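You operate a simulated robot arm through the tools that you are given. There is no shell and no other tool. Be economical: measure what you need, move in short steps, check, and stop when the job is done.

Carry out the task below with a simulated robot arm. There is one attempt and no reset: what you move stays moved.

TASK
Put one of the stoppers from the top of the dresser on the brown cedar block there.
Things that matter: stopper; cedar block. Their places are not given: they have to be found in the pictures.

It is judged by the outcome, as a careful person would: the job done as asked, and still so three seconds after it is handed in. It fails if anything else is knocked over, pushed out of place, dropped, spilled or broken.

THE ROBOT
A 6-joint arm with a two-finger parallel gripper, fixed in place. Base frame: the origin is at the foot of the arm, x ahead of it, y to its left, z up; the work surface is at about z = 800. Lengths are in mm, angles in degrees, forces in N, time in s.
With the tool pointing down near the work surface it reaches from about 240 to 640 mm from the base axis. Its first joint turns from -66.0 to 66.0 degrees. Payload 2.7 kg.
Tool frame: the origin (TCP) lies between the finger pads and is the grasp point; the fingertips stand 23 mm ahead of it; z points along the fingers, y is the line along which they close. The gripper opens to 94 mm. The fingers are 38 mm wide and 10 mm thick; the gripper's body (54 by 96 mm) begins 39 mm behind the TCP.
Orientation is that of the tool frame in the base frame, as a unit quaternion [w, x, y, z]. With the fingers straight down and closing along the base's y, the tool's x points along the base's -x, its y along +y and its z along -z.

THE INTERFACE
- The arm moves only by the tool jog_arm. Its argument "targets" is text: rows parted by semicolons, each of 5 numbers parted by spaces: the shift along the tool's x, y, z in cm, then the turn about the tool's z in degrees, then the closure in counts, from 0 (fully open) to 255 (shut). In form: x y z twist jaw; .... A call has 1 to 8 rows; each row shifts and turns the commanded pose from where the row before left it, along the tool's axes as they then stand. A row lasts 0.2 s, in which the tool goes at most 50 mm and 8.6 degrees; a call with a longer step from one row to the next is refused whole, and so is a gripper value outside its range. A pose out of reach is approached as far as the arm can. The call stops where the force on the tool passes 40 N (or 10 N more than at its start, if that is more) or the arm is blocked; 0.2 s more then pass. The fingers move at their own pace (about 45 mm/s each) and stop on an object; they squeeze with about 40 N. The grip force told is the motor's: it shows also when the fingers shut on nothing. Time passes only in rows, and 0.2 s behind the last, so rows that do not move let the fingers close. It gives the time, the measured TCP pose, the force on the tool (base axes), the opening and the grip force at its end, in the units of the frame above (readings bear some noise).
- Cameras (640 x 400 px; columns grow to the right, rows downward): "scene" is fixed at [55.4, -429, 1419.4]; the picture's right is [0.89, -0.45, 0.00], its down [-0.22, -0.44, -0.87] and it looks along [0.39, 0.78, -0.50] (base axes); focal length 376 px, centre (320, 200). "wrist" rides on the gripper at [-39, 0, -44] in the tool frame; the picture's right is [0.00, -1.00, 0.00], its down [0.97, 0.00, -0.24] and it looks along [0.24, 0.00, 0.97] (tool axes); focal length 218 px, centre (320, 200).
- capture(camera): a new picture of that camera. No time passes.
- measure_at(camera, pixels): for up to 12 pixels [column, row] of the newest picture of that camera ("zoom" is the newest enlarged one), the place [x, y, z] in the base frame of the surface seen there, good to about 3 mm, but the place of the scene camera against the robot may be out by one fixed shift of up to 18 mm in any direction. No time passes.
- enlarge(camera, box): a new picture of the part [left, top, right, bottom] of that camera's present view, enlarged. No time passes.
- sign_off(): hands the job in; it is judged then, once.

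Work in short steps. Measure before you move; look again where a grasp or a placing could have gone wrong, and mend it. You have 60 turns and 26 pictures in all, the two below and enlarged ones among them. Open the gripper and draw the arm clear of the work before you hand the job in, unless the task says otherwise; then end with one line.

The tools are called by a JSON object that holds its "api" and its "payload". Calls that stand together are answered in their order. jog_arm: Moves the arm, as the interface text tells. Its arguments: {"type":"object","properties":{"targets":{"type":"string"}},"required":["targets"]} The other tools are called the same way: capture (camera) takes a picture; measure_at (camera, pixels) gives the place of the surface under pixels of a picture; enlarge (camera, box) takes an enlarged picture of a part of a camera's view; sign_off () hands the job in.

At the start:

```text
clock: 0.0
tcp_pos: [286.2, 188.1, 1122.9]
ee_rot: [0.0, 0.0, 1.0, 0.0]
wrist_force: [0.3, -0.4, 0.3]
gripper_width: 94.1
grip_force: 0.0
```

scene: 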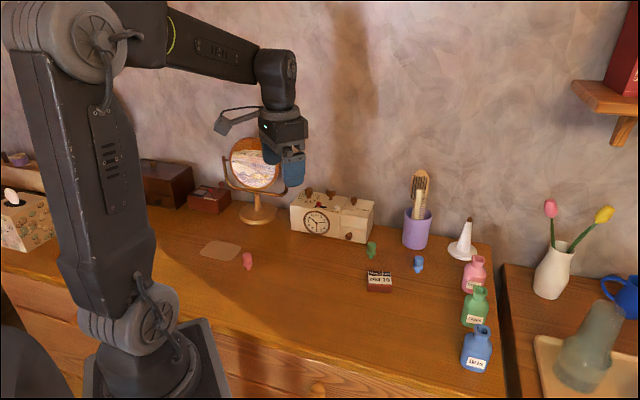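
wrist: 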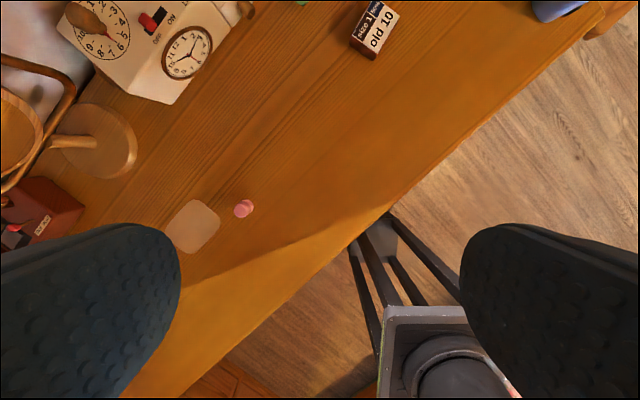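

The scene shows small stoppers at about (247,260), (371,249) and (418,263), and a brown labelled block at (379,281). I enlarge those areas to identify them.

{"api": "enlarge", "payload": {"camera": "scene", "box": [340, 220, 500, 320]}}

{"api": "enlarge", "payload": {"camera": "scene", "box": [140, 150, 300, 280]}}

```text
4.00 times, centred on (420, 270) of scene
```

zoom: 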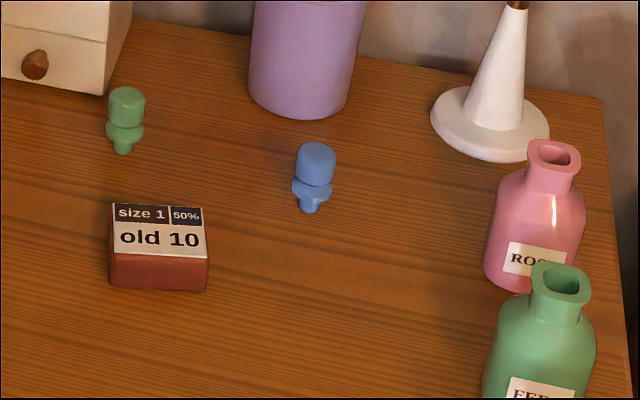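

```text
3.08 times, centred on (220, 215) of scene
```

zoom: 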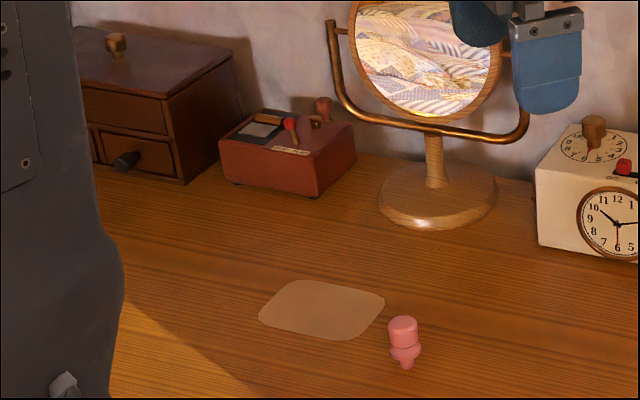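

The cedar block is the brown one at (379,281). I measure the stoppers and the block in the scene picture.

{"api": "measure_at", "payload": {"camera": "scene", "pixels": [[371, 244], [371, 257], [419, 258], [417, 272], [247, 255], [247, 268], [369, 271], [389, 273], [392, 284], [367, 282], [379, 278], [379, 288]]}}

```text
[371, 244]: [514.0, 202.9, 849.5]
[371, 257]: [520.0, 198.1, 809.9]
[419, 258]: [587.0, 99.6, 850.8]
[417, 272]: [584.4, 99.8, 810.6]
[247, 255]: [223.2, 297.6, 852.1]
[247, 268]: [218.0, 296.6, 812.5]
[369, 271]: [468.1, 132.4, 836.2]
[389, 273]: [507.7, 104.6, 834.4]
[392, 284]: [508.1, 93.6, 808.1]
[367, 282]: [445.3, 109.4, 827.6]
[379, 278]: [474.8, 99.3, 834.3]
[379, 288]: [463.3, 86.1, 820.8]
```

I measure the pink stopper and the block in the wrist picture, which is free of the scene camera's shift.

{"api": "measure_at", "payload": {"camera": "wrist", "pixels": [[240, 210], [246, 206], [250, 204], [260, 206], [370, 18], [382, 28], [398, 12], [376, 54], [350, 42]]}}

{"api": "enlarge", "payload": {"camera": "wrist", "box": [160, 150, 320, 250]}}

```text
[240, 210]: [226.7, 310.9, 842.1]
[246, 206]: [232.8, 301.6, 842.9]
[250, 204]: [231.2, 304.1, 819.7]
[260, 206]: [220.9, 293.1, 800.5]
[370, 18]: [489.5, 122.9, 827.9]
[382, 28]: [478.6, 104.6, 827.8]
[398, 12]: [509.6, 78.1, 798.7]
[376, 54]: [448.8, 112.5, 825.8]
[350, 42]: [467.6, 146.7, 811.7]
```

```text
4.00 times, centred on (240, 200) of wrist
```

zoom: 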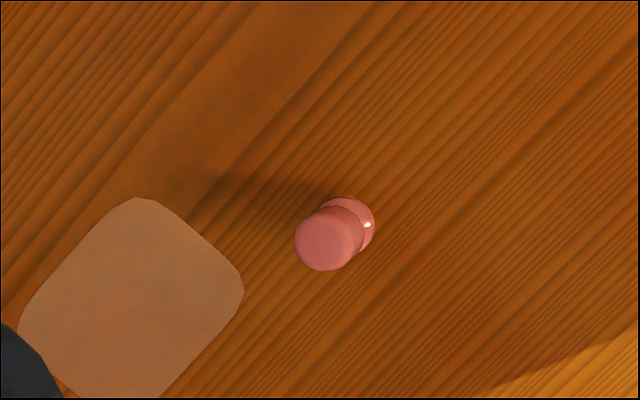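

Pink stopper's head is at about (229,306,843), with clear space around it, and the block's top is at about z 828. I go above the stopper at z ≈ 950.

{"api": "jog_arm", "payload": {"targets": "1.14 2.36 3.46 0 0; 1.14 2.36 3.46 0 0; 1.14 2.36 3.46 0 0; 1.14 2.36 3.46 0 0; 1.14 2.36 3.46 0 0; 0 0 0 0 0"}}

{"api": "capture", "payload": {"camera": "wrist"}}

```text
clock: 1.4
tcp_pos: [229.8, 308.5, 951.4]
ee_rot: [0.001, 0.0, 1.0, 0.0]
wrist_force: [-0.7, 0.0, -0.3]
gripper_width: 94.2
grip_force: 0.1
```

```text
20 pictures are left
```

wrist: 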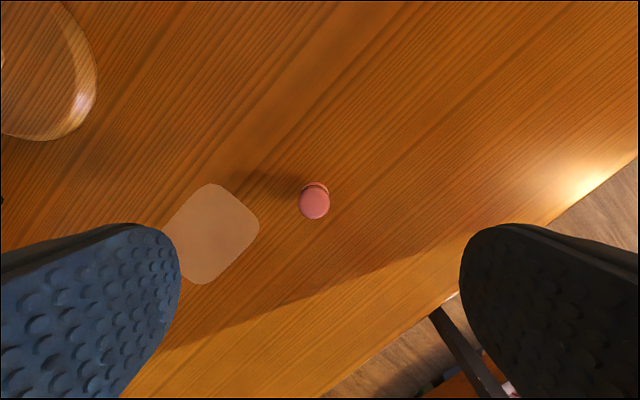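

The head is at (314,204); I measure it across.

{"api": "measure_at", "payload": {"camera": "wrist", "pixels": [[314, 204], [302, 204], [326, 204], [314, 193], [314, 215], [314, 185], [340, 230]]}}

```text
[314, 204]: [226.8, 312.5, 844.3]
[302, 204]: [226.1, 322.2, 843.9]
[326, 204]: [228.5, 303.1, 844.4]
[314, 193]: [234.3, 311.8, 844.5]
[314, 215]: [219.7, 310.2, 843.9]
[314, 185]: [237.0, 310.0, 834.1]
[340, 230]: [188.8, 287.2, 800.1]
```

Head centre is at (227,312), top z 844. I centre on it and descend to z ≈ 836.

{"api": "jog_arm", "payload": {"targets": "0.3 0.35 3 0 0; 0 0 3 0 0; 0 0 3 0 0; 0 0 1.5 0 0; 0 0 1.0 0 0; 0 0 0 0 0"}}

{"api": "capture", "payload": {"camera": "wrist"}}

```text
clock: 2.8
tcp_pos: [226.3, 310.5, 834.9]
ee_rot: [0.0, -0.001, 1.0, 0.0]
wrist_force: [-0.6, -0.1, -0.2]
gripper_width: 93.9
grip_force: 0.1
```

```text
19 pictures are left
```

wrist: 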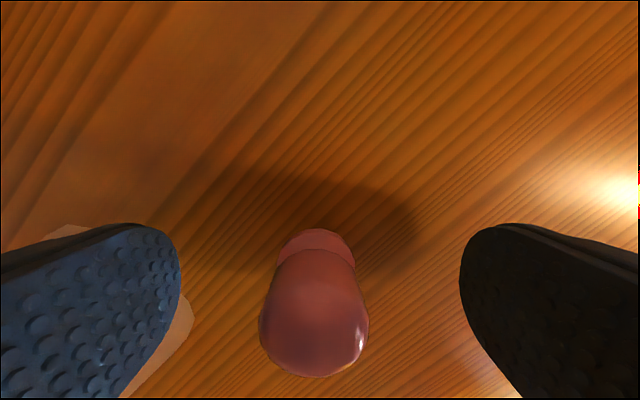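

The stopper sits between the fingers; I close.

{"api": "jog_arm", "payload": {"targets": "0 0 0 0 255; 0 0 0 0 255; 0 0 0 0 255; 0 0 0 0 255; 0 0 0 0 255; 0 0 0 0 255"}}

```text
clock: 4.2
tcp_pos: [226.0, 311.0, 835.6]
ee_rot: [0.0, 0.0, 1.0, 0.0]
wrist_force: [-0.7, 0.1, 0.5]
gripper_width: 23.3
grip_force: 38.9
```

Gripped at 23 mm. I lift 11 cm and travel to a viewing point just short of the block.

{"api": "jog_arm", "payload": {"targets": "0 0 -3 0 255; 0 0 -4 0 255; 0 0 -4 0 255; 0 0 0 0 255"}}

{"api": "jog_arm", "payload": {"targets": "-3.4 -2.85 0 0 255; -3.4 -2.85 0 0 255; -3.4 -2.85 0 0 255; -3.4 -2.85 0 0 255; -3.4 -2.85 0 0 255; -3.4 -2.85 0 0 255; 0 0 0 0 255"}}

{"api": "capture", "payload": {"camera": "wrist"}}

{"api": "capture", "payload": {"camera": "scene"}}

```text
clock: 5.2
tcp_pos: [225.3, 308.1, 945.8]
ee_rot: [0.0, -0.001, 1.0, 0.0]
wrist_force: [-0.1, 0.0, -0.1]
gripper_width: 23.3
grip_force: 40.0
```

```text
clock: 6.8
tcp_pos: [430.4, 138.6, 947.4]
ee_rot: [0.001, -0.001, 1.0, 0.0]
wrist_force: [0.1, -0.1, -0.2]
gripper_width: 23.2
grip_force: 39.7
```

```text
18 pictures are left
```

wrist: 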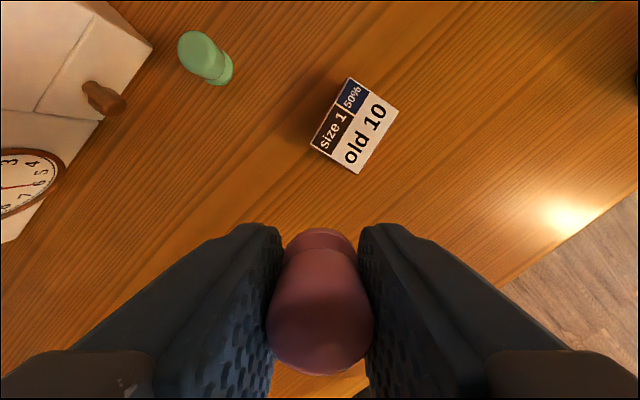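

```text
17 pictures are left
```

scene: 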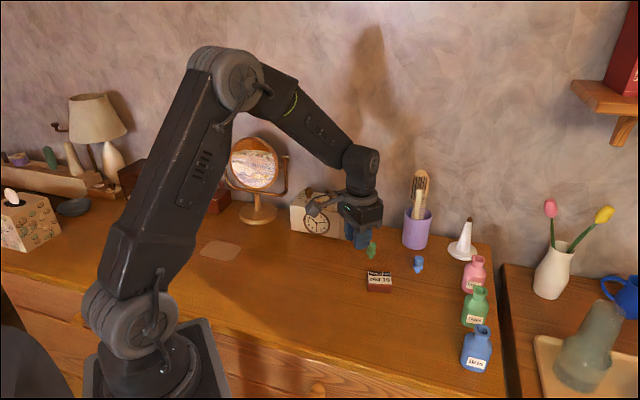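

The block's top shows corners near (348,77), (399,108), (358,173), (310,147). I measure the top and check the held stopper.

{"api": "measure_at", "payload": {"camera": "wrist", "pixels": [[350, 81], [394, 108], [356, 169], [314, 145], [354, 125], [205, 45], [318, 235], [115, 100]]}}

{"api": "enlarge", "payload": {"camera": "scene", "box": [310, 200, 438, 300]}}

```text
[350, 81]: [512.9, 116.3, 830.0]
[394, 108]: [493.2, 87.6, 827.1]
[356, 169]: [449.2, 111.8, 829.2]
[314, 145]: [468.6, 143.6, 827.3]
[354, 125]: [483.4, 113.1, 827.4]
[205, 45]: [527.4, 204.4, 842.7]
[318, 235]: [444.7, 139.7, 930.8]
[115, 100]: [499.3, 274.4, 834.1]
```

```text
4.00 times, centred on (374, 250) of scene
```

zoom: 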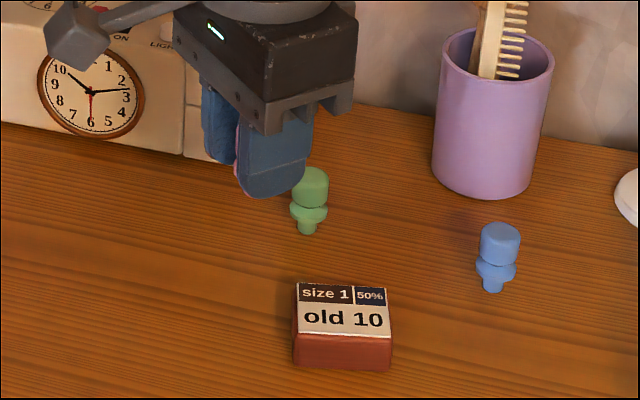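

Block top centre is (481,115,828); the stopper's foot hangs 35.6 mm below the TCP, so it lands at TCP z ≈ 864. I go over the block and down to about 872.

{"api": "jog_arm", "payload": {"targets": "-2.55 -1.2 0 0 255; -2.55 -1.2 0 0 255; 0 0 3 0 255; 0 0 3 0 255; 0 0 1.3 0 255; 0 0 0 0 255; 0 0 0 0 255"}}

{"api": "capture", "payload": {"camera": "wrist"}}

{"api": "enlarge", "payload": {"camera": "scene", "box": [310, 200, 438, 300]}}

```text
clock: 8.4
tcp_pos: [481.3, 115.2, 870.5]
ee_rot: [0.0, 0.0, 1.0, 0.0]
wrist_force: [0.1, 0.2, -0.6]
gripper_width: 23.1
grip_force: 39.9
```

```text
15 pictures are left
```

wrist: 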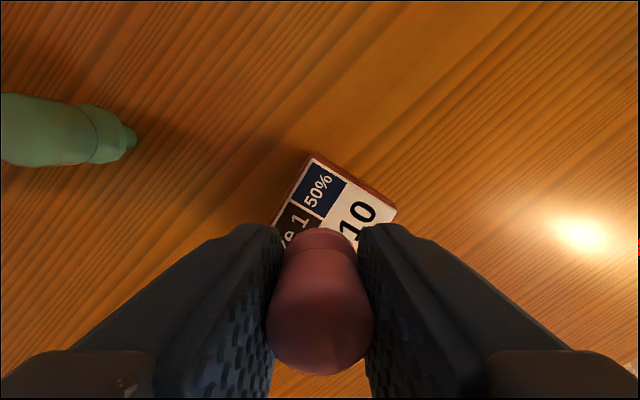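

```text
4.00 times, centred on (374, 250) of scene
```

zoom: 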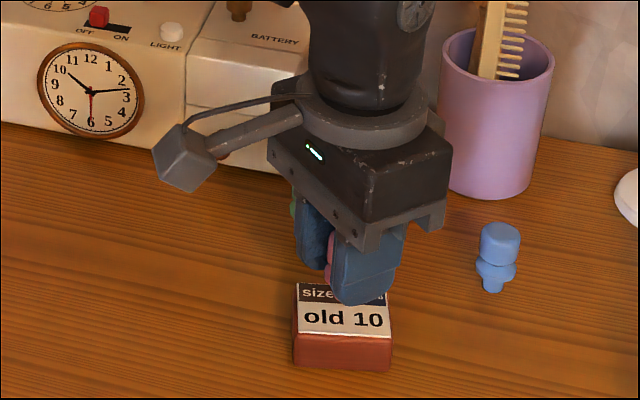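

Everything is over the block; I lower in small steps watching the force.

{"api": "jog_arm", "payload": {"targets": "0 0 0.2 0 255; 0 0 0.15 0 255; 0 0 0.1 0 255; 0 0 0 0 255"}}

```text
clock: 9.4
tcp_pos: [481.4, 116.3, 866.7]
ee_rot: [-0.001, 0.0, 1.0, 0.0]
wrist_force: [-0.8, 0.3, -0.5]
gripper_width: 23.6
grip_force: 40.1
```

No contact yet; I continue by 1 mm steps.

{"api": "jog_arm", "payload": {"targets": "0 0 0.1 0 255; 0 0 0.1 0 255; 0 0 0 0 255"}}

```text
clock: 10.2
tcp_pos: [482.1, 115.7, 864.4]
ee_rot: [0.0, 0.0, 1.0, 0.0]
wrist_force: [0.3, -0.6, -0.8]
gripper_width: 23.5
grip_force: 39.9
```

{"api": "jog_arm", "payload": {"targets": "0 0 0.1 0 255; 0 0 0 0 255"}}

```text
clock: 10.8
tcp_pos: [481.4, 116.1, 864.0]
ee_rot: [0.0, 0.0, 1.0, 0.0]
wrist_force: [0.1, 0.0, -0.5]
gripper_width: 23.3
grip_force: 40.5
```

Still no force; another millimetre.

{"api": "jog_arm", "payload": {"targets": "0 0 0.1 0 255; 0 0 0 0 255"}}

```text
clock: 11.4
tcp_pos: [482.8, 115.4, 863.9]
ee_rot: [0.001, 0.0, 1.0, 0.0]
wrist_force: [0.1, 0.4, -0.5]
gripper_width: 23.3
grip_force: 39.4
```

{"api": "jog_arm", "payload": {"targets": "0 0 0.1 0 255; 0 0 0 0 255"}}

```text
clock: 12.0
tcp_pos: [481.3, 115.1, 863.3]
ee_rot: [0.0, 0.0, 1.0, -0.001]
wrist_force: [0.4, -0.7, -0.1]
gripper_width: 23.3
grip_force: 40.1
```

{"api": "jog_arm", "payload": {"targets": "0 0 0.1 0 255; 0 0 0 0 255"}}

{"api": "enlarge", "payload": {"camera": "scene", "box": [355, 250, 419, 300]}}

```text
clock: 12.6
tcp_pos: [481.7, 116.3, 862.5]
ee_rot: [0.0, 0.001, 1.0, 0.0]
wrist_force: [-0.4, -0.4, -0.2]
gripper_width: 23.0
grip_force: 39.7
```

```text
8.00 times, centred on (387, 275) of scene
```

zoom: 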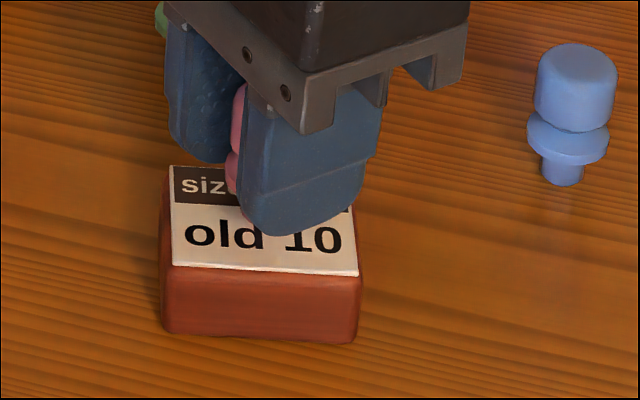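

Not yet touching; I continue down by single millimetres.

{"api": "jog_arm", "payload": {"targets": "0 0 0.1 0 255; 0 0 0 0 255"}}

```text
clock: 13.2
tcp_pos: [481.6, 115.2, 860.6]
ee_rot: [0.0, 0.001, 1.0, 0.0]
wrist_force: [0.3, 0.2, 0.8]
gripper_width: 23.3
grip_force: 40.1
```

{"api": "jog_arm", "payload": {"targets": "0 0 0.05 0 255; 0 0 0 0 255; 0 0 0 0 255"}}

```text
clock: 14.0
tcp_pos: [482.0, 116.3, 860.7]
ee_rot: [0.0, -0.001, 1.0, -0.001]
wrist_force: [-0.4, -0.5, 6.2]
gripper_width: 23.3
grip_force: 39.7
```

The force rose to 6 N upward, so the foot is on the block. I open part way slowly and hold.

{"api": "jog_arm", "payload": {"targets": "0 0 0 0 180; 0 0 0 0 160; 0 0 0 0 140; 0 0 0 0 130; 0 0 0 0 120; 0 0 0 0 120"}}

{"api": "capture", "payload": {"camera": "wrist"}}

{"api": "enlarge", "payload": {"camera": "scene", "box": [355, 250, 419, 300]}}

```text
clock: 15.4
tcp_pos: [482.0, 116.3, 860.6]
ee_rot: [0.0, 0.0, 1.0, 0.0]
wrist_force: [0.0, -0.4, -0.3]
gripper_width: 49.9
grip_force: 0.0
```

```text
12 pictures are left
```

wrist: 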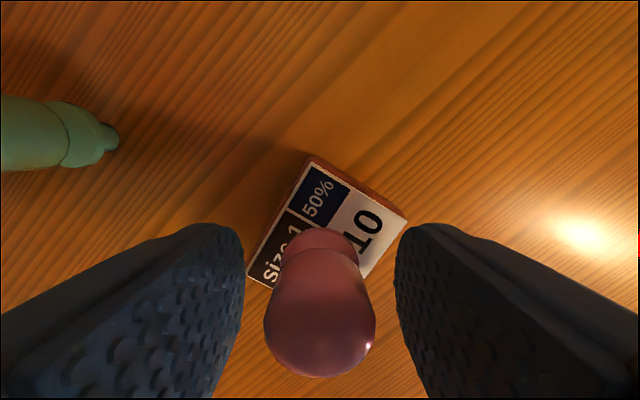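

```text
8.00 times, centred on (387, 275) of scene
```

zoom: 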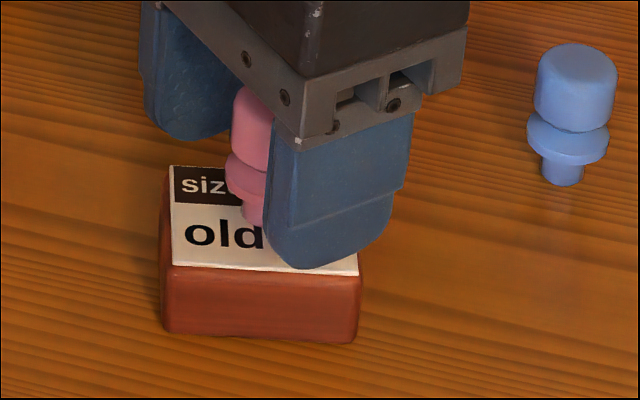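

The stopper stands free and upright. I rise straight up, then back away and check.

{"api": "jog_arm", "payload": {"targets": "0 0 -1 0 120; 0 0 -3 0 120; 0 0 -4 0 120; 0 0 -4 0 120; 3.5 2 0 0 120; 3.5 2 0 0 120; 3.5 2 0 0 120; 0 0 0 0 120"}}

{"api": "capture", "payload": {"camera": "scene"}}

{"api": "enlarge", "payload": {"camera": "scene", "box": [340, 220, 500, 320]}}

```text
clock: 17.2
tcp_pos: [378.0, 175.7, 982.2]
ee_rot: [0.001, -0.001, 1.0, -0.001]
wrist_force: [-0.4, 0.3, -0.2]
gripper_width: 49.9
grip_force: 0.0
```

```text
10 pictures are left
```

scene: 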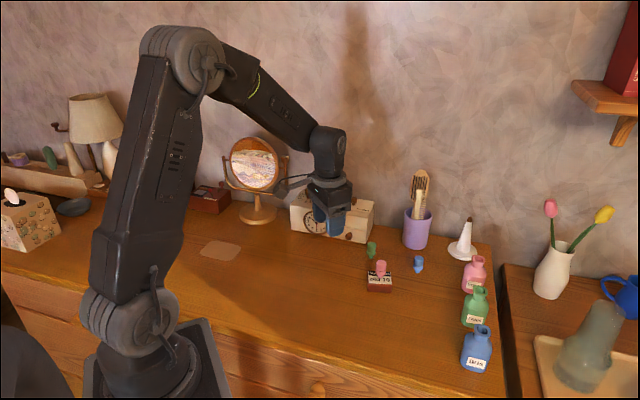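

```text
4.00 times, centred on (420, 270) of scene
```

zoom: 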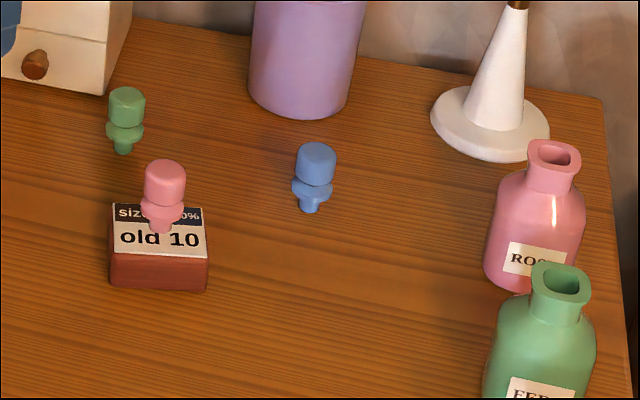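

The pink stopper stands upright on the block, nothing else has moved, and the arm is clear, so I hand it in.

{"api": "sign_off", "payload": {}}

```text
The job is handed in.
```

The pink stopper is standing upright on the brown cedar block; nothing else in the last picture had moved, and I handed the job in with the arm clear.
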